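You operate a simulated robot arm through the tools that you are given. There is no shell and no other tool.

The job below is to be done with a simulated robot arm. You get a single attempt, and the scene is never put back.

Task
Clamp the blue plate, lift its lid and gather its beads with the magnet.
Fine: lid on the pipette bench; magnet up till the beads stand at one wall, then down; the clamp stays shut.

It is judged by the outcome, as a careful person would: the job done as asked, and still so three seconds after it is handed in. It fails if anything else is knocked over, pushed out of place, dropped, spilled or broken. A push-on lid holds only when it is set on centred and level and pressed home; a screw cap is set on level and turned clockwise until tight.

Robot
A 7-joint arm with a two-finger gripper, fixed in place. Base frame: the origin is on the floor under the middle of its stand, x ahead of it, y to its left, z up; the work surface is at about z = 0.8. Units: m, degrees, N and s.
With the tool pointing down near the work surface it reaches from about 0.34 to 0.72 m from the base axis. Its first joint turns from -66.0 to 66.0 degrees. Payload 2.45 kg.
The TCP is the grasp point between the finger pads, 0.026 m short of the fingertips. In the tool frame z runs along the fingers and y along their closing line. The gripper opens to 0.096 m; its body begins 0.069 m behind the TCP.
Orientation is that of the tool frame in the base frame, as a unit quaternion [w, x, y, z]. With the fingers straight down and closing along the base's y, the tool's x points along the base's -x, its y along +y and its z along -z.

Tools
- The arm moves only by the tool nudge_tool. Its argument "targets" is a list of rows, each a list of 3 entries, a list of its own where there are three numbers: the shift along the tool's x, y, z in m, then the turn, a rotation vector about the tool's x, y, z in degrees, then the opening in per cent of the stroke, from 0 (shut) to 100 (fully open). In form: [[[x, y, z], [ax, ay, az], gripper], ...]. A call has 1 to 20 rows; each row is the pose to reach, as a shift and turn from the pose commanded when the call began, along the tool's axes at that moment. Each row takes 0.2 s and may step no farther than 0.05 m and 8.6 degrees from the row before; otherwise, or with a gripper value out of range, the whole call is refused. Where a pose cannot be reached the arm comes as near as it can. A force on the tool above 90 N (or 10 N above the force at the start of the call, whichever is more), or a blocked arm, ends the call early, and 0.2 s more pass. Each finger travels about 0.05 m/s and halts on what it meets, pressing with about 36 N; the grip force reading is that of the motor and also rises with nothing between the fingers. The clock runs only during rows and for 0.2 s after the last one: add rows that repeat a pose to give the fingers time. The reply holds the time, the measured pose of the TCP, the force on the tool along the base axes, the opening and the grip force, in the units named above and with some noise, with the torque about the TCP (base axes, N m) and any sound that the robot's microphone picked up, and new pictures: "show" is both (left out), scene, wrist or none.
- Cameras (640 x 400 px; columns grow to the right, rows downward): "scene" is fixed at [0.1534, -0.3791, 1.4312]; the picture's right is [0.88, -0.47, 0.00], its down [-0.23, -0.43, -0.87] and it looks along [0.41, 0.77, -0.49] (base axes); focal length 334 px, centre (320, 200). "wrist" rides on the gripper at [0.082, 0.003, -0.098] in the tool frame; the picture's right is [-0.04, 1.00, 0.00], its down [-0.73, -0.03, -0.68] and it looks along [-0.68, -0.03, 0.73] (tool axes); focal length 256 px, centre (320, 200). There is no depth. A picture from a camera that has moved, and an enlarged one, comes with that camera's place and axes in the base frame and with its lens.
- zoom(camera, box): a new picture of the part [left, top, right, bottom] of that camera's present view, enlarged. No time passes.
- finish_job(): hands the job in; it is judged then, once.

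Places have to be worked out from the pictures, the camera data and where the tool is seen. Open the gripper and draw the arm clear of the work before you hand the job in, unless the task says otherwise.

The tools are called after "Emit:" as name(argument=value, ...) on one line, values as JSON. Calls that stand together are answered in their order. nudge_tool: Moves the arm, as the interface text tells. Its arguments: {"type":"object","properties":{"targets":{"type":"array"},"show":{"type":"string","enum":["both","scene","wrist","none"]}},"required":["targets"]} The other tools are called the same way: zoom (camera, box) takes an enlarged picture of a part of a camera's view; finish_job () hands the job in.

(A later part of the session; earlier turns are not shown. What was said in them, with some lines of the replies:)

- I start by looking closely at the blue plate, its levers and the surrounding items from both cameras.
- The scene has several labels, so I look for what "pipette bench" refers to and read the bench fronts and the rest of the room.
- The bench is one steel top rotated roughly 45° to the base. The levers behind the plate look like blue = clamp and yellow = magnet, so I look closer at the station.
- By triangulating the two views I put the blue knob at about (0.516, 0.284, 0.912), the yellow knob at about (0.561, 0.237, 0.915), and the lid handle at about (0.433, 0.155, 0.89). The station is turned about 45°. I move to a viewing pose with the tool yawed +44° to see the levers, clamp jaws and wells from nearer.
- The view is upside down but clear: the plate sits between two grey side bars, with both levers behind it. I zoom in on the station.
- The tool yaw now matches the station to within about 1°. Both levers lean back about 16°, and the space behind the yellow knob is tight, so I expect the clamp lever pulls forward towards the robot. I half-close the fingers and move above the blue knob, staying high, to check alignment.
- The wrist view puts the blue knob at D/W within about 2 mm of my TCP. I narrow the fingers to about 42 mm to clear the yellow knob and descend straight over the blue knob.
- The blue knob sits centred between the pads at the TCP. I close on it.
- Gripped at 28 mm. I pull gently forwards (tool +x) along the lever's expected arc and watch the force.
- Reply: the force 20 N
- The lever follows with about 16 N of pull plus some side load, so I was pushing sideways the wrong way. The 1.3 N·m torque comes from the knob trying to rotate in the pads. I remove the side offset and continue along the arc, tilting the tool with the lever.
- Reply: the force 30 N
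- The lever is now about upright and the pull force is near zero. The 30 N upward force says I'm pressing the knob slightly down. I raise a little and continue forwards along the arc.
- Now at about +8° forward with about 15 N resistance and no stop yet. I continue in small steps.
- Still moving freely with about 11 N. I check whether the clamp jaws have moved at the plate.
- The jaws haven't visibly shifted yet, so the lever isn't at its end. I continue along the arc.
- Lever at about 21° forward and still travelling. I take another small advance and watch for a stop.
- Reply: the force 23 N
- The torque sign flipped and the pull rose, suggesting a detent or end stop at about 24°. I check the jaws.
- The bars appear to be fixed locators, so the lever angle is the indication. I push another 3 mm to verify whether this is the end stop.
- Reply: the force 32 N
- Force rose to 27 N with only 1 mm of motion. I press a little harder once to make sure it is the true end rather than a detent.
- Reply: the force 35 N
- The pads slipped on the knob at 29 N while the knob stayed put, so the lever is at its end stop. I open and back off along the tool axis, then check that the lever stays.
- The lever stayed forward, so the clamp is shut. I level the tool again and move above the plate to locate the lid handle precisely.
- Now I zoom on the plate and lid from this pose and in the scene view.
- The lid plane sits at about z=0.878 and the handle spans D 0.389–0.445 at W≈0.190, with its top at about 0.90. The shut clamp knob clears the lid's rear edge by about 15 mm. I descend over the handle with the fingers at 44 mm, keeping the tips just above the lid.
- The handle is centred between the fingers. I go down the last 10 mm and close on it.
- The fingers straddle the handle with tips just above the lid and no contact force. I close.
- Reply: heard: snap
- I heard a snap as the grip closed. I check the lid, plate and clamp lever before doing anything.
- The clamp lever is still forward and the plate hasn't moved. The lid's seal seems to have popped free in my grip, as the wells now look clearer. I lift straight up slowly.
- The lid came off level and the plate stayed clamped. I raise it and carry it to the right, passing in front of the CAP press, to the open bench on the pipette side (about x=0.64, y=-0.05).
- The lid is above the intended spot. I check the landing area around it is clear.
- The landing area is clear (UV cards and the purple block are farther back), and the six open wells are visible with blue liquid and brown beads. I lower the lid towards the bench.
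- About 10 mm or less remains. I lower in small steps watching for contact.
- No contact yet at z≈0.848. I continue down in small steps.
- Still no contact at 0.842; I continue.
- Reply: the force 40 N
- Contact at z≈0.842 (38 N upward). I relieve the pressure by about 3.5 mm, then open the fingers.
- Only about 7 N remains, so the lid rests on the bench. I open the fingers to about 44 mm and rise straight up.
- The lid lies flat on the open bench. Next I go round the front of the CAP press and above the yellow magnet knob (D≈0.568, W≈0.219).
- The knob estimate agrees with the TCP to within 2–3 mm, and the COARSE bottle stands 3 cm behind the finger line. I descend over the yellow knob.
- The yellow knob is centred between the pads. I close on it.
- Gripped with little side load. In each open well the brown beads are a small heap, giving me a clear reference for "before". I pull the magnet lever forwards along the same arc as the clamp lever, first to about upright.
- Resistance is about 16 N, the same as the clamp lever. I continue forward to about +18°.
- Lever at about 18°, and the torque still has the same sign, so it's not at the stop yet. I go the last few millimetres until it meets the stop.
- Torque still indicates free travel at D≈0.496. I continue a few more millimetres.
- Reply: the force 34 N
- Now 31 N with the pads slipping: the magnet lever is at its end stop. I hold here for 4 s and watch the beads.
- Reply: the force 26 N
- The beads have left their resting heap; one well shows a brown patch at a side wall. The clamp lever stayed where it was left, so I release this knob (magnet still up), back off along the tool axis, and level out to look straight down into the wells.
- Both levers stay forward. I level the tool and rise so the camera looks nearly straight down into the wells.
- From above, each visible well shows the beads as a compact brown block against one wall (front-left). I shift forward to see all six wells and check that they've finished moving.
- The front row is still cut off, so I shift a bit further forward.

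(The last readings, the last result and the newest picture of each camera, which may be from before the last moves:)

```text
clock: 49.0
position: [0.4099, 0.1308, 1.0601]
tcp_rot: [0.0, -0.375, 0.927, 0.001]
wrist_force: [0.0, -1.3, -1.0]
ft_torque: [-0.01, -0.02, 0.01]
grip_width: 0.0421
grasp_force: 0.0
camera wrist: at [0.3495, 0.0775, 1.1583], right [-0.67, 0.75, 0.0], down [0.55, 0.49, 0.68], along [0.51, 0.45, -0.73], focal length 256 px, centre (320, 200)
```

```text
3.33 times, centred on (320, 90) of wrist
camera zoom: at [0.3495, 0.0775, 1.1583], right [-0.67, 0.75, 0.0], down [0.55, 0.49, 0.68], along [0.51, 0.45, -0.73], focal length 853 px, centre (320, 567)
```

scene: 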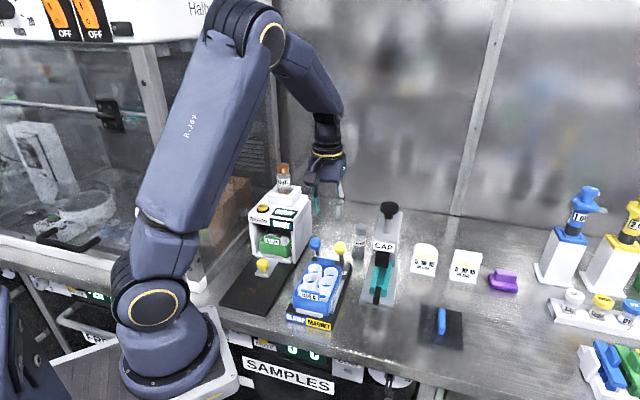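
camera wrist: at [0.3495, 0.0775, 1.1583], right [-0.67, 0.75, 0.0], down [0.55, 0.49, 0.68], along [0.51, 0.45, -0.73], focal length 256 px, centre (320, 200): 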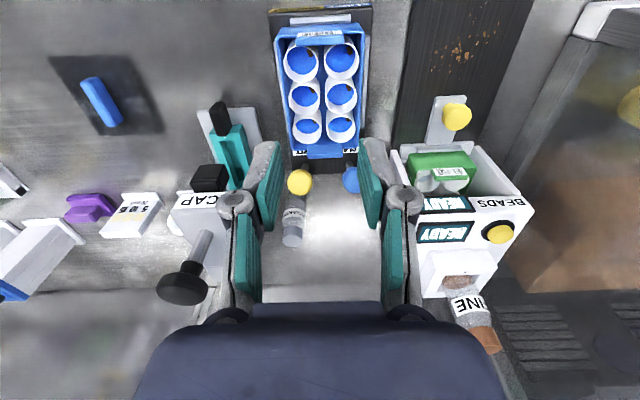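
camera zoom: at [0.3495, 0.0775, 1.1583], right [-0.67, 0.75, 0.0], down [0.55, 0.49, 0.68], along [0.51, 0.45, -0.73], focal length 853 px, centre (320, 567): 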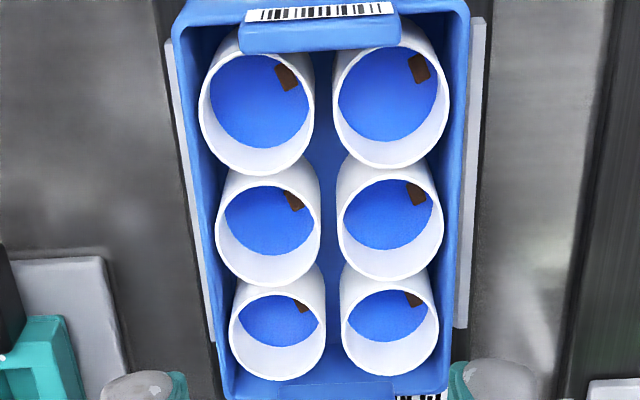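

All six wells show the beads as a tight block standing at the same (front-left) wall, so the gathering is done. Now I return to the yellow knob (about D 0.502, W 0.2195, z 0.912), re-tilting to match the lever, to lower the magnet.

Emit:
nudge_tool(targets=[[[-0.014, -0.006, 0.01], [0, -7, 0], 44], [[-0.028, -0.012, 0.025], [0, -14, 0], 44], [[-0.042, -0.018, 0.045], [0, -21, 0], 44], [[-0.057, -0.022, 0.065], [0, -28, 0], 44], [[-0.0713, -0.0258, 0.0818], [0, -34, 0], 44], [[-0.0713, -0.0258, 0.0818], [0, -34, 0], 44]], show="both")

```text
clock: 50.4
position: [0.4792, 0.1623, 0.9779]
tcp_rot: [0.271, -0.358, 0.887, 0.11]
wrist_force: [-0.7, 0.2, -0.3]
ft_torque: [-0.01, -0.02, 0.0]
grip_width: 0.0422
grasp_force: 0.0
camera wrist: at [0.3889, 0.0808, 1.0137], right [-0.67, 0.74, 0.02], down [0.18, 0.14, 0.97], along [0.72, 0.66, -0.23], focal length 256 px, centre (320, 200)
```

scene: 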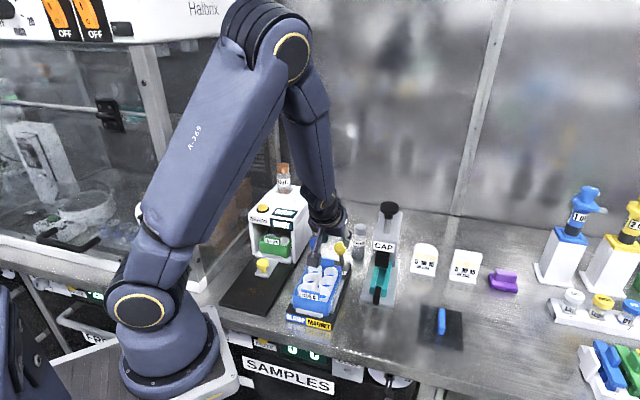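
wrist: 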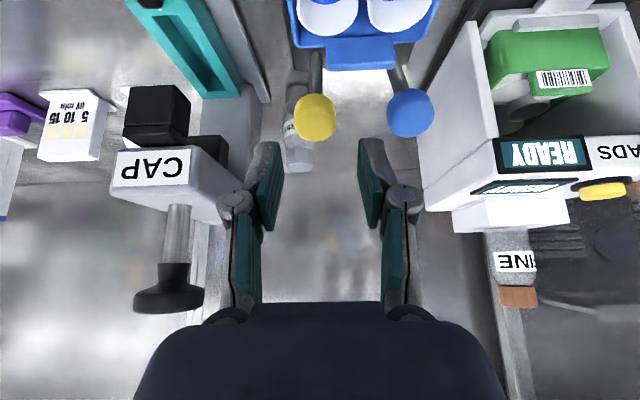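

The knob lies on the tool axis in depth but about 4 mm off sideways. I correct by -4 mm in tool y and advance 80 mm along the axis.

Emit:
nudge_tool(targets=[[[0, -0.0044, 0.01], [0, 0, 0], 44], [[0, -0.0044, 0.03], [0, 0, 0], 44], [[0, -0.0044, 0.05], [0, 0, 0], 44], [[0, -0.0044, 0.065], [0, 0, 0], 44], [[0, -0.0044, 0.078], [0, 0, 0], 44], [[0, -0.0044, 0.078], [0, 0, 0], 44]], show="both")

```text
clock: 51.8
position: [0.5122, 0.1895, 0.9124]
tcp_rot: [0.271, -0.358, 0.887, 0.109]
wrist_force: [-0.4, -0.2, 0.1]
ft_torque: [0.02, 0.04, 0.01]
grip_width: 0.0424
grasp_force: 0.0
camera wrist: at [0.4224, 0.1069, 0.9484], right [-0.67, 0.74, 0.02], down [0.18, 0.14, 0.97], along [0.72, 0.66, -0.23], focal length 256 px, centre (320, 200)
```

scene: 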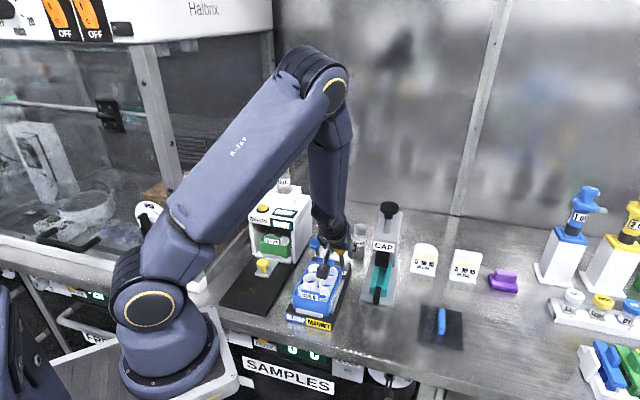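
wrist: 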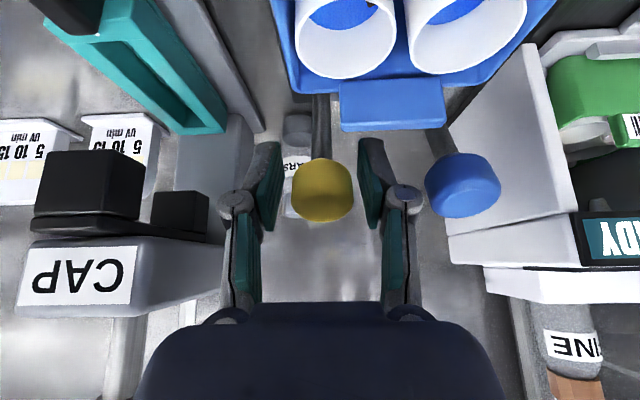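

The knob is centred in the pads. I close on it.

Emit:
nudge_tool(targets=[[[0, 0, 0], [0, 0, 0], 34], [[0, 0, 0], [0, 0, 0], 26], [[0, 0, 0], [0, 0, 0], 22], [[0, 0, 0], [0, 0, 0], 22]], show="none")

```text
clock: 52.8
position: [0.512, 0.1901, 0.9121]
tcp_rot: [0.271, -0.359, 0.886, 0.11]
wrist_force: [-6.0, 5.2, 1.8]
ft_torque: [0.08, -0.02, -0.02]
grip_width: 0.0276
grasp_force: 44.5
```

Gripped, with a small side load which I trim by 1 mm. I push the lever back along its arc, first to upright.

Emit:
nudge_tool(targets=[[[-0.0066, 0.001, 0.0019], [0, 3.5, 0], 22], [[-0.0132, 0.001, 0.0043], [0, 7, 0], 22], [[-0.0198, 0.001, 0.0072], [0, 10.5, 0], 22], [[-0.0261, 0.001, 0.0106], [0, 14, 0], 22], [[-0.0322, 0.001, 0.0143], [0, 17.5, 0], 22], [[-0.0322, 0.001, 0.0143], [0, 17.5, 0], 22]], show="both")

```text
clock: 54.2
position: [0.5359, 0.2132, 0.9172]
tcp_rot: [0.13, -0.371, 0.918, 0.053]
wrist_force: [-20.0, 3.2, 1.4]
ft_torque: [-0.71, 0.64, -0.01]
grip_width: 0.0276
grasp_force: 45.3
camera wrist: at [0.4577, 0.1426, 0.9892], right [-0.67, 0.74, 0.01], down [0.39, 0.34, 0.86], along [0.63, 0.58, -0.52], focal length 256 px, centre (320, 200)
```

scene: 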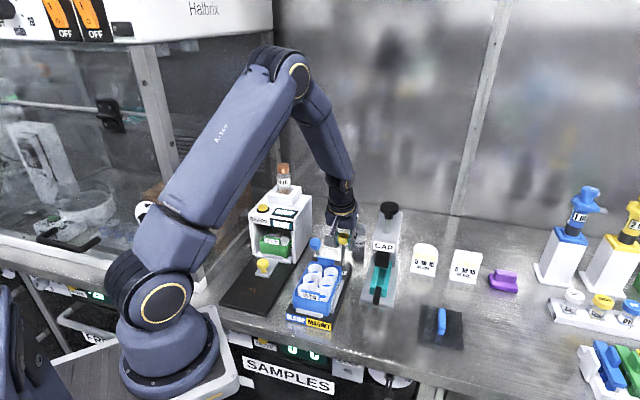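
wrist: 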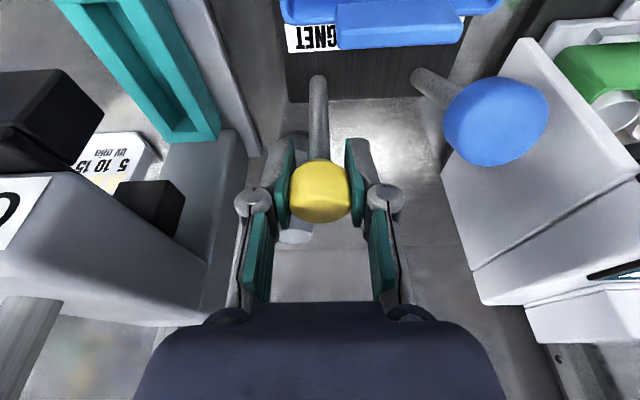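

Moving freely (about 12 N) with some side load from slight yaw mismatch. I trim 2–3 mm in +y and continue back.

Emit:
nudge_tool(targets=[[[-0.003, 0.002, 0.001], [0, 2, 0], 22], [[-0.0068, 0.0021, 0.0023], [0, 4, 0], 22], [[-0.0134, 0.0023, 0.0049], [0, 8, 0], 22], [[-0.0199, 0.0026, 0.008], [0, 12, 0], 22], [[-0.0199, 0.0026, 0.008], [0, 12, 0], 22]], show="wrist")

```text
clock: 55.4
position: [0.5509, 0.2279, 0.9147]
tcp_rot: [0.033, -0.374, 0.927, 0.014]
wrist_force: [-10.4, -9.8, -16.7]
ft_torque: [-0.66, 0.64, -0.05]
grip_width: 0.0275
grasp_force: 44.8
camera wrist: at [0.4846, 0.1697, 1.0077], right [-0.66, 0.75, 0.0], down [0.51, 0.45, 0.73], along [0.54, 0.49, -0.68], focal length 256 px, centre (320, 200)
```

wrist: 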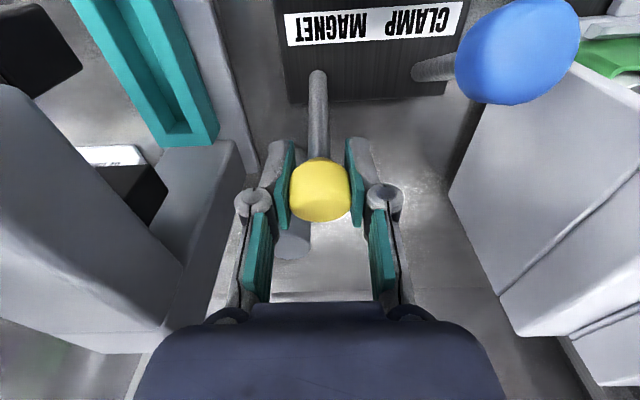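

Side load is zero now; a light downward pull says I should follow the arc a bit lower. I push the remaining roughly 15 mm towards the rear stop.

Emit:
nudge_tool(targets=[[[-0.004, 0.0, 0.002], [0, 2, 0], 22], [[-0.008, 0.0002, 0.0035], [0, 4, 0], 22], [[-0.012, 0.0004, 0.005], [0, 4, 0], 22], [[-0.012, 0.0004, 0.005], [0, 4, 0], 22]], show="wrist")

```text
clock: 56.4
position: [0.5583, 0.2361, 0.912]
tcp_rot: [0.002, -0.376, 0.927, -0.001]
wrist_force: [-9.2, -15.4, -7.8]
ft_torque: [-0.81, 0.77, 0.0]
grip_width: 0.0272
grasp_force: 45.1
camera wrist: at [0.4981, 0.183, 1.0105], right [-0.67, 0.75, 0.0], down [0.55, 0.49, 0.68], along [0.51, 0.45, -0.73], focal length 256 px, centre (320, 200)
```

wrist: 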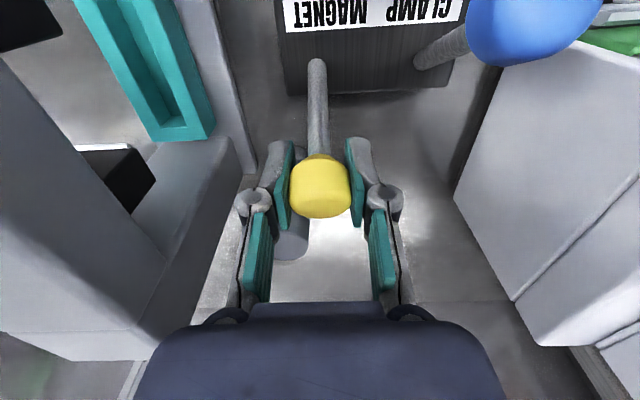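

Close to the start position; the force (17 N) doesn't show a stop yet. I push 6 mm further to seat it fully back.

Emit:
nudge_tool(targets=[[[-0.002, 0.0002, 0.0008], [0, 0, 0], 22], [[-0.004, 0.0004, 0.0016], [0, 0, 0], 22], [[-0.006, 0.0004, 0.0022], [0, 0, 0], 22], [[-0.006, 0.0004, 0.0022], [0, 0, 0], 22]], show="wrist")

```text
clock: 57.4
position: [0.5612, 0.2408, 0.9107]
tcp_rot: [0.0, -0.373, 0.928, 0.0]
wrist_force: [-16.6, -27.2, 10.0]
ft_torque: [-0.09, 0.06, 0.01]
grip_width: 0.0274
grasp_force: 45.1
camera wrist: at [0.5017, 0.1867, 1.009], right [-0.66, 0.75, 0.0], down [0.55, 0.49, 0.68], along [0.51, 0.45, -0.73], focal length 256 px, centre (320, 200)
```

wrist: 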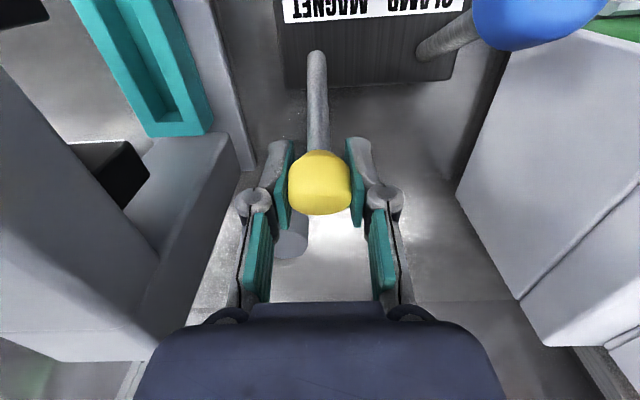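

31 N with torque gone and the knob slipping slightly: the rear stop is reached and the magnet is down. I ease off, open, and rise straight up.

Emit:
nudge_tool(targets=[[[0.003, 0.0, 0.0], [0, 0, 0], 32], [[0.003, 0.0, 0.0], [0, 0, 0], 44], [[0.003, 0.0, -0.008], [0, 0, 0], 44], [[0.003, 0.0, -0.03], [0, 0, 0], 44], [[0.003, 0.0, -0.06], [0, 0, 0], 44], [[0.003, 0.0, -0.1], [0, 0, 0], 44], [[0.01, 0.0, -0.12], [0, 0, 0], 44]], show="both")

Emit:
zoom(camera="scene", box=[275, 215, 365, 335])

```text
clock: 59.0
position: [0.5559, 0.2341, 1.0311]
tcp_rot: [0.004, -0.375, 0.927, 0.001]
wrist_force: [-0.1, 0.0, 0.6]
ft_torque: [0.01, -0.02, 0.04]
grip_width: 0.0422
grasp_force: 0.0
camera wrist: at [0.4941, 0.1812, 1.1293], right [-0.67, 0.75, 0.0], down [0.54, 0.48, 0.68], along [0.51, 0.46, -0.73], focal length 256 px, centre (320, 200)
```

scene: 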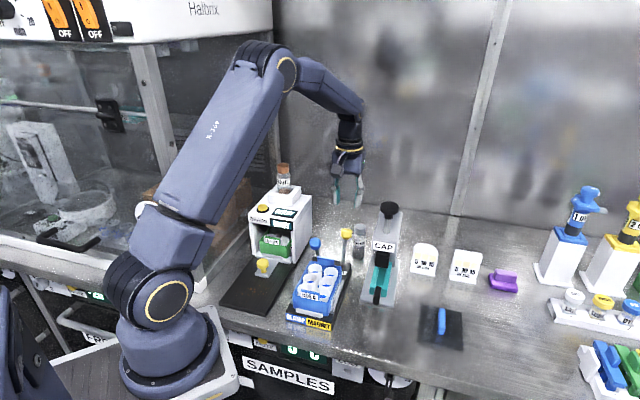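
wrist: 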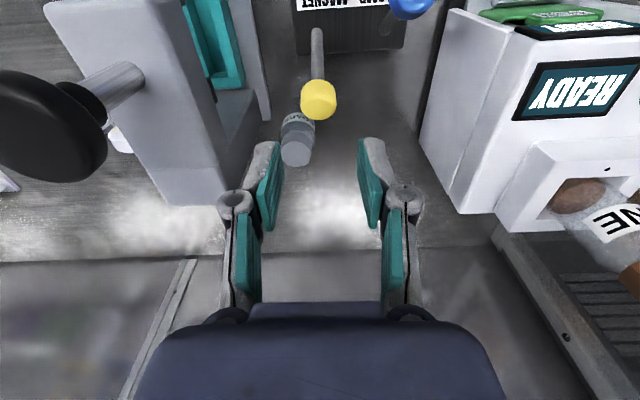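

```text
3.33 times, centred on (320, 275) of scene
camera zoom: at [0.1534, -0.3791, 1.4312], right [0.88, -0.47, 0.0], down [-0.23, -0.43, -0.87], along [0.41, 0.77, -0.49], focal length 1113 px, centre (320, -50)
```

zoom: 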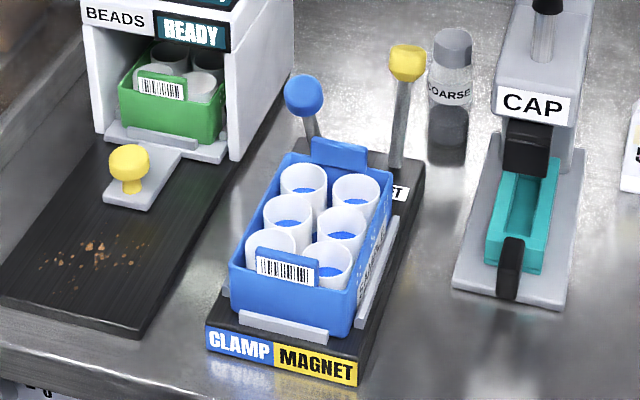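

The yellow lever is back at its original position, the clamp lever is still forward, and the bottle is untouched. I draw the arm clear and up, checking the wells on the way.

Emit:
nudge_tool(targets=[[[0.03, 0.008, -0.02], [0, 0, 0], 44], [[0.07, 0.016, -0.03], [0, 0, 0], 46], [[0.11, 0.022, -0.03], [0, 0, 0], 50], [[0.15, 0.026, -0.03], [0, 0, 0], 55], [[0.17, 0.028, -0.03], [0, 0, 0], 60], [[0.17, 0.028, -0.03], [0, 0, 0], 60]], show="both")

Emit:
zoom(camera="wrist", box=[265, 30, 375, 150])

```text
clock: 60.4
position: [0.4137, 0.1391, 1.0596]
tcp_rot: [0.004, -0.375, 0.927, 0.001]
wrist_force: [0.4, -0.1, -0.3]
ft_torque: [-0.01, 0.01, -0.04]
grip_width: 0.0577
grasp_force: 0.1
camera wrist: at [0.3522, 0.0841, 1.1574], right [-0.67, 0.75, 0.0], down [0.54, 0.48, 0.69], along [0.51, 0.46, -0.73], focal length 256 px, centre (320, 200)
```

scene: 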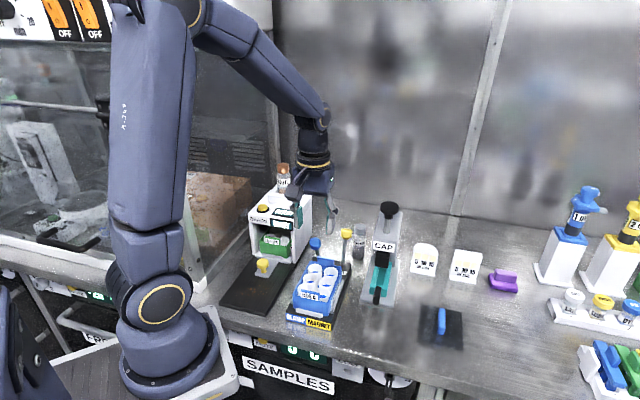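
wrist: 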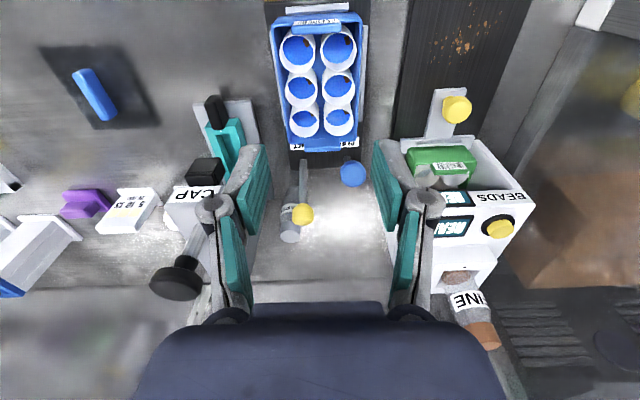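

```text
3.33 times, centred on (320, 90) of wrist
camera zoom: at [0.3522, 0.0841, 1.1574], right [-0.67, 0.75, 0.0], down [0.54, 0.48, 0.69], along [0.51, 0.46, -0.73], focal length 853 px, centre (320, 567)
```

zoom: 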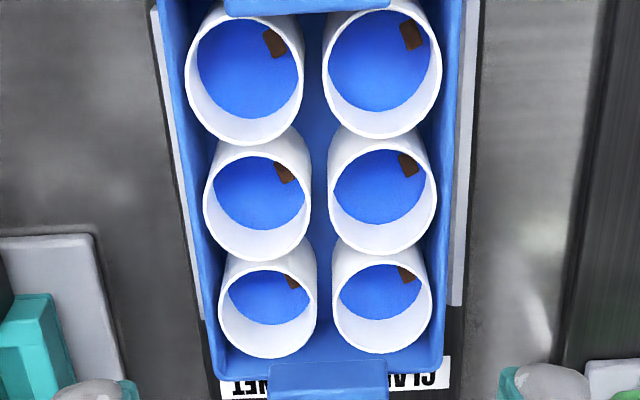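

With the magnet down, the beads still stand at the one wall in all six wells. I raise the arm clear with the gripper open and take a final look.

Emit:
nudge_tool(targets=[[[0.01, 0.0, -0.04], [0, 0, 0], 80], [[0.02, 0.0, -0.08], [0, 0, 0], 100], [[0.03, 0.0, -0.12], [0, 0, 0], 100], [[0.04, 0.0, -0.16], [0, 0, 0], 100], [[0.04, 0.0, -0.17], [0, 0, 0], 100], [[0.04, 0.0, -0.17], [0, 0, 0], 100]], show="both")

Emit:
zoom(camera="scene", box=[230, 170, 520, 370])

```text
clock: 61.8
position: [0.3825, 0.1088, 1.2291]
tcp_rot: [0.004, -0.375, 0.927, 0.002]
wrist_force: [0.5, 0.0, -0.3]
ft_torque: [-0.01, 0.01, 0.05]
grip_width: 0.0961
grasp_force: 0.0
camera wrist: at [0.3217, 0.0543, 1.3261], right [-0.67, 0.75, 0.0], down [0.54, 0.48, 0.69], along [0.51, 0.46, -0.73], focal length 256 px, centre (320, 200)
```

scene: 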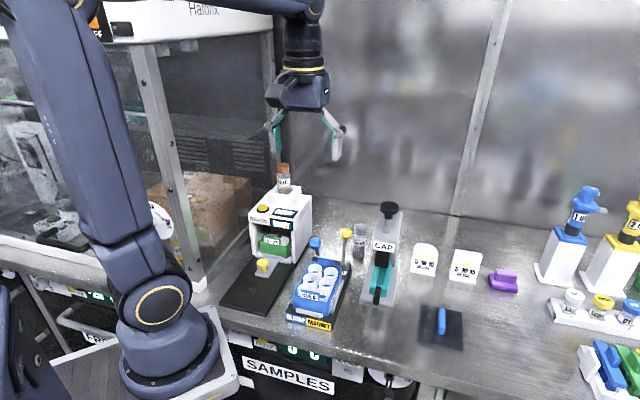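
wrist: 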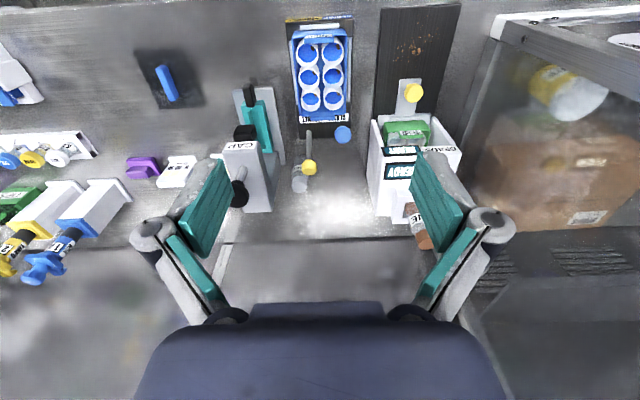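

```text
2.00 times, centred on (375, 270) of scene
camera zoom: at [0.1534, -0.3791, 1.4312], right [0.88, -0.47, 0.0], down [-0.23, -0.43, -0.87], along [0.41, 0.77, -0.49], focal length 668 px, centre (210, 60)
```

zoom: 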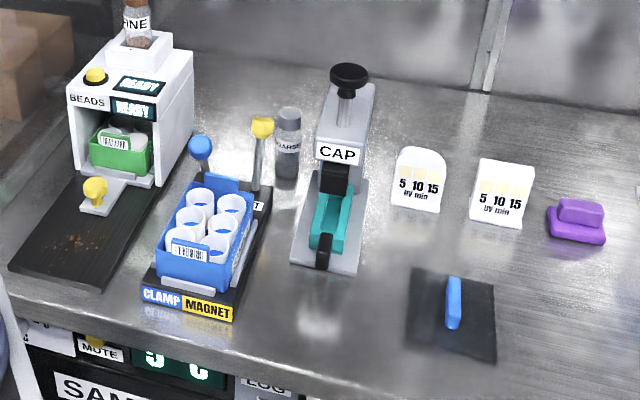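

Everything checks out. The clamp lever is forward (shut), the magnet lever is back (down) and the beads are at one wall in every well. The lid lies flat on the bench, nothing else has moved, and the arm is clear with the gripper open. I hand the job in.

Emit:
finish_job()

```text
The job is handed in.
```

The job is done and handed in. The blue plate is clamped, its lid is off, and the beads in all six wells stand at the front-left wall.

- **Clamp:** the blue lever is pulled forward to its stop and was still there at the last look. I judged it shut from the lever position, because no jaw visibly moves.
- **Lid:** it lies flat, handle up, on the open steel bench between the CAP press and the pipettes. I took "pipette bench" to mean this bench top; the pipette stands themselves were out of reach. A snap was heard as I gripped the handle, which I took to be the lid's seal letting go. The plate and clamp did not move.
- **Magnet:** the lever was up for about 14 seconds. I checked all six wells from above, then pushed the lever back to its rear stop. The beads stayed at the wall afterwards.

No other item looked moved or spilled in the final pictures. The arm is raised clear of the work with the gripper open.
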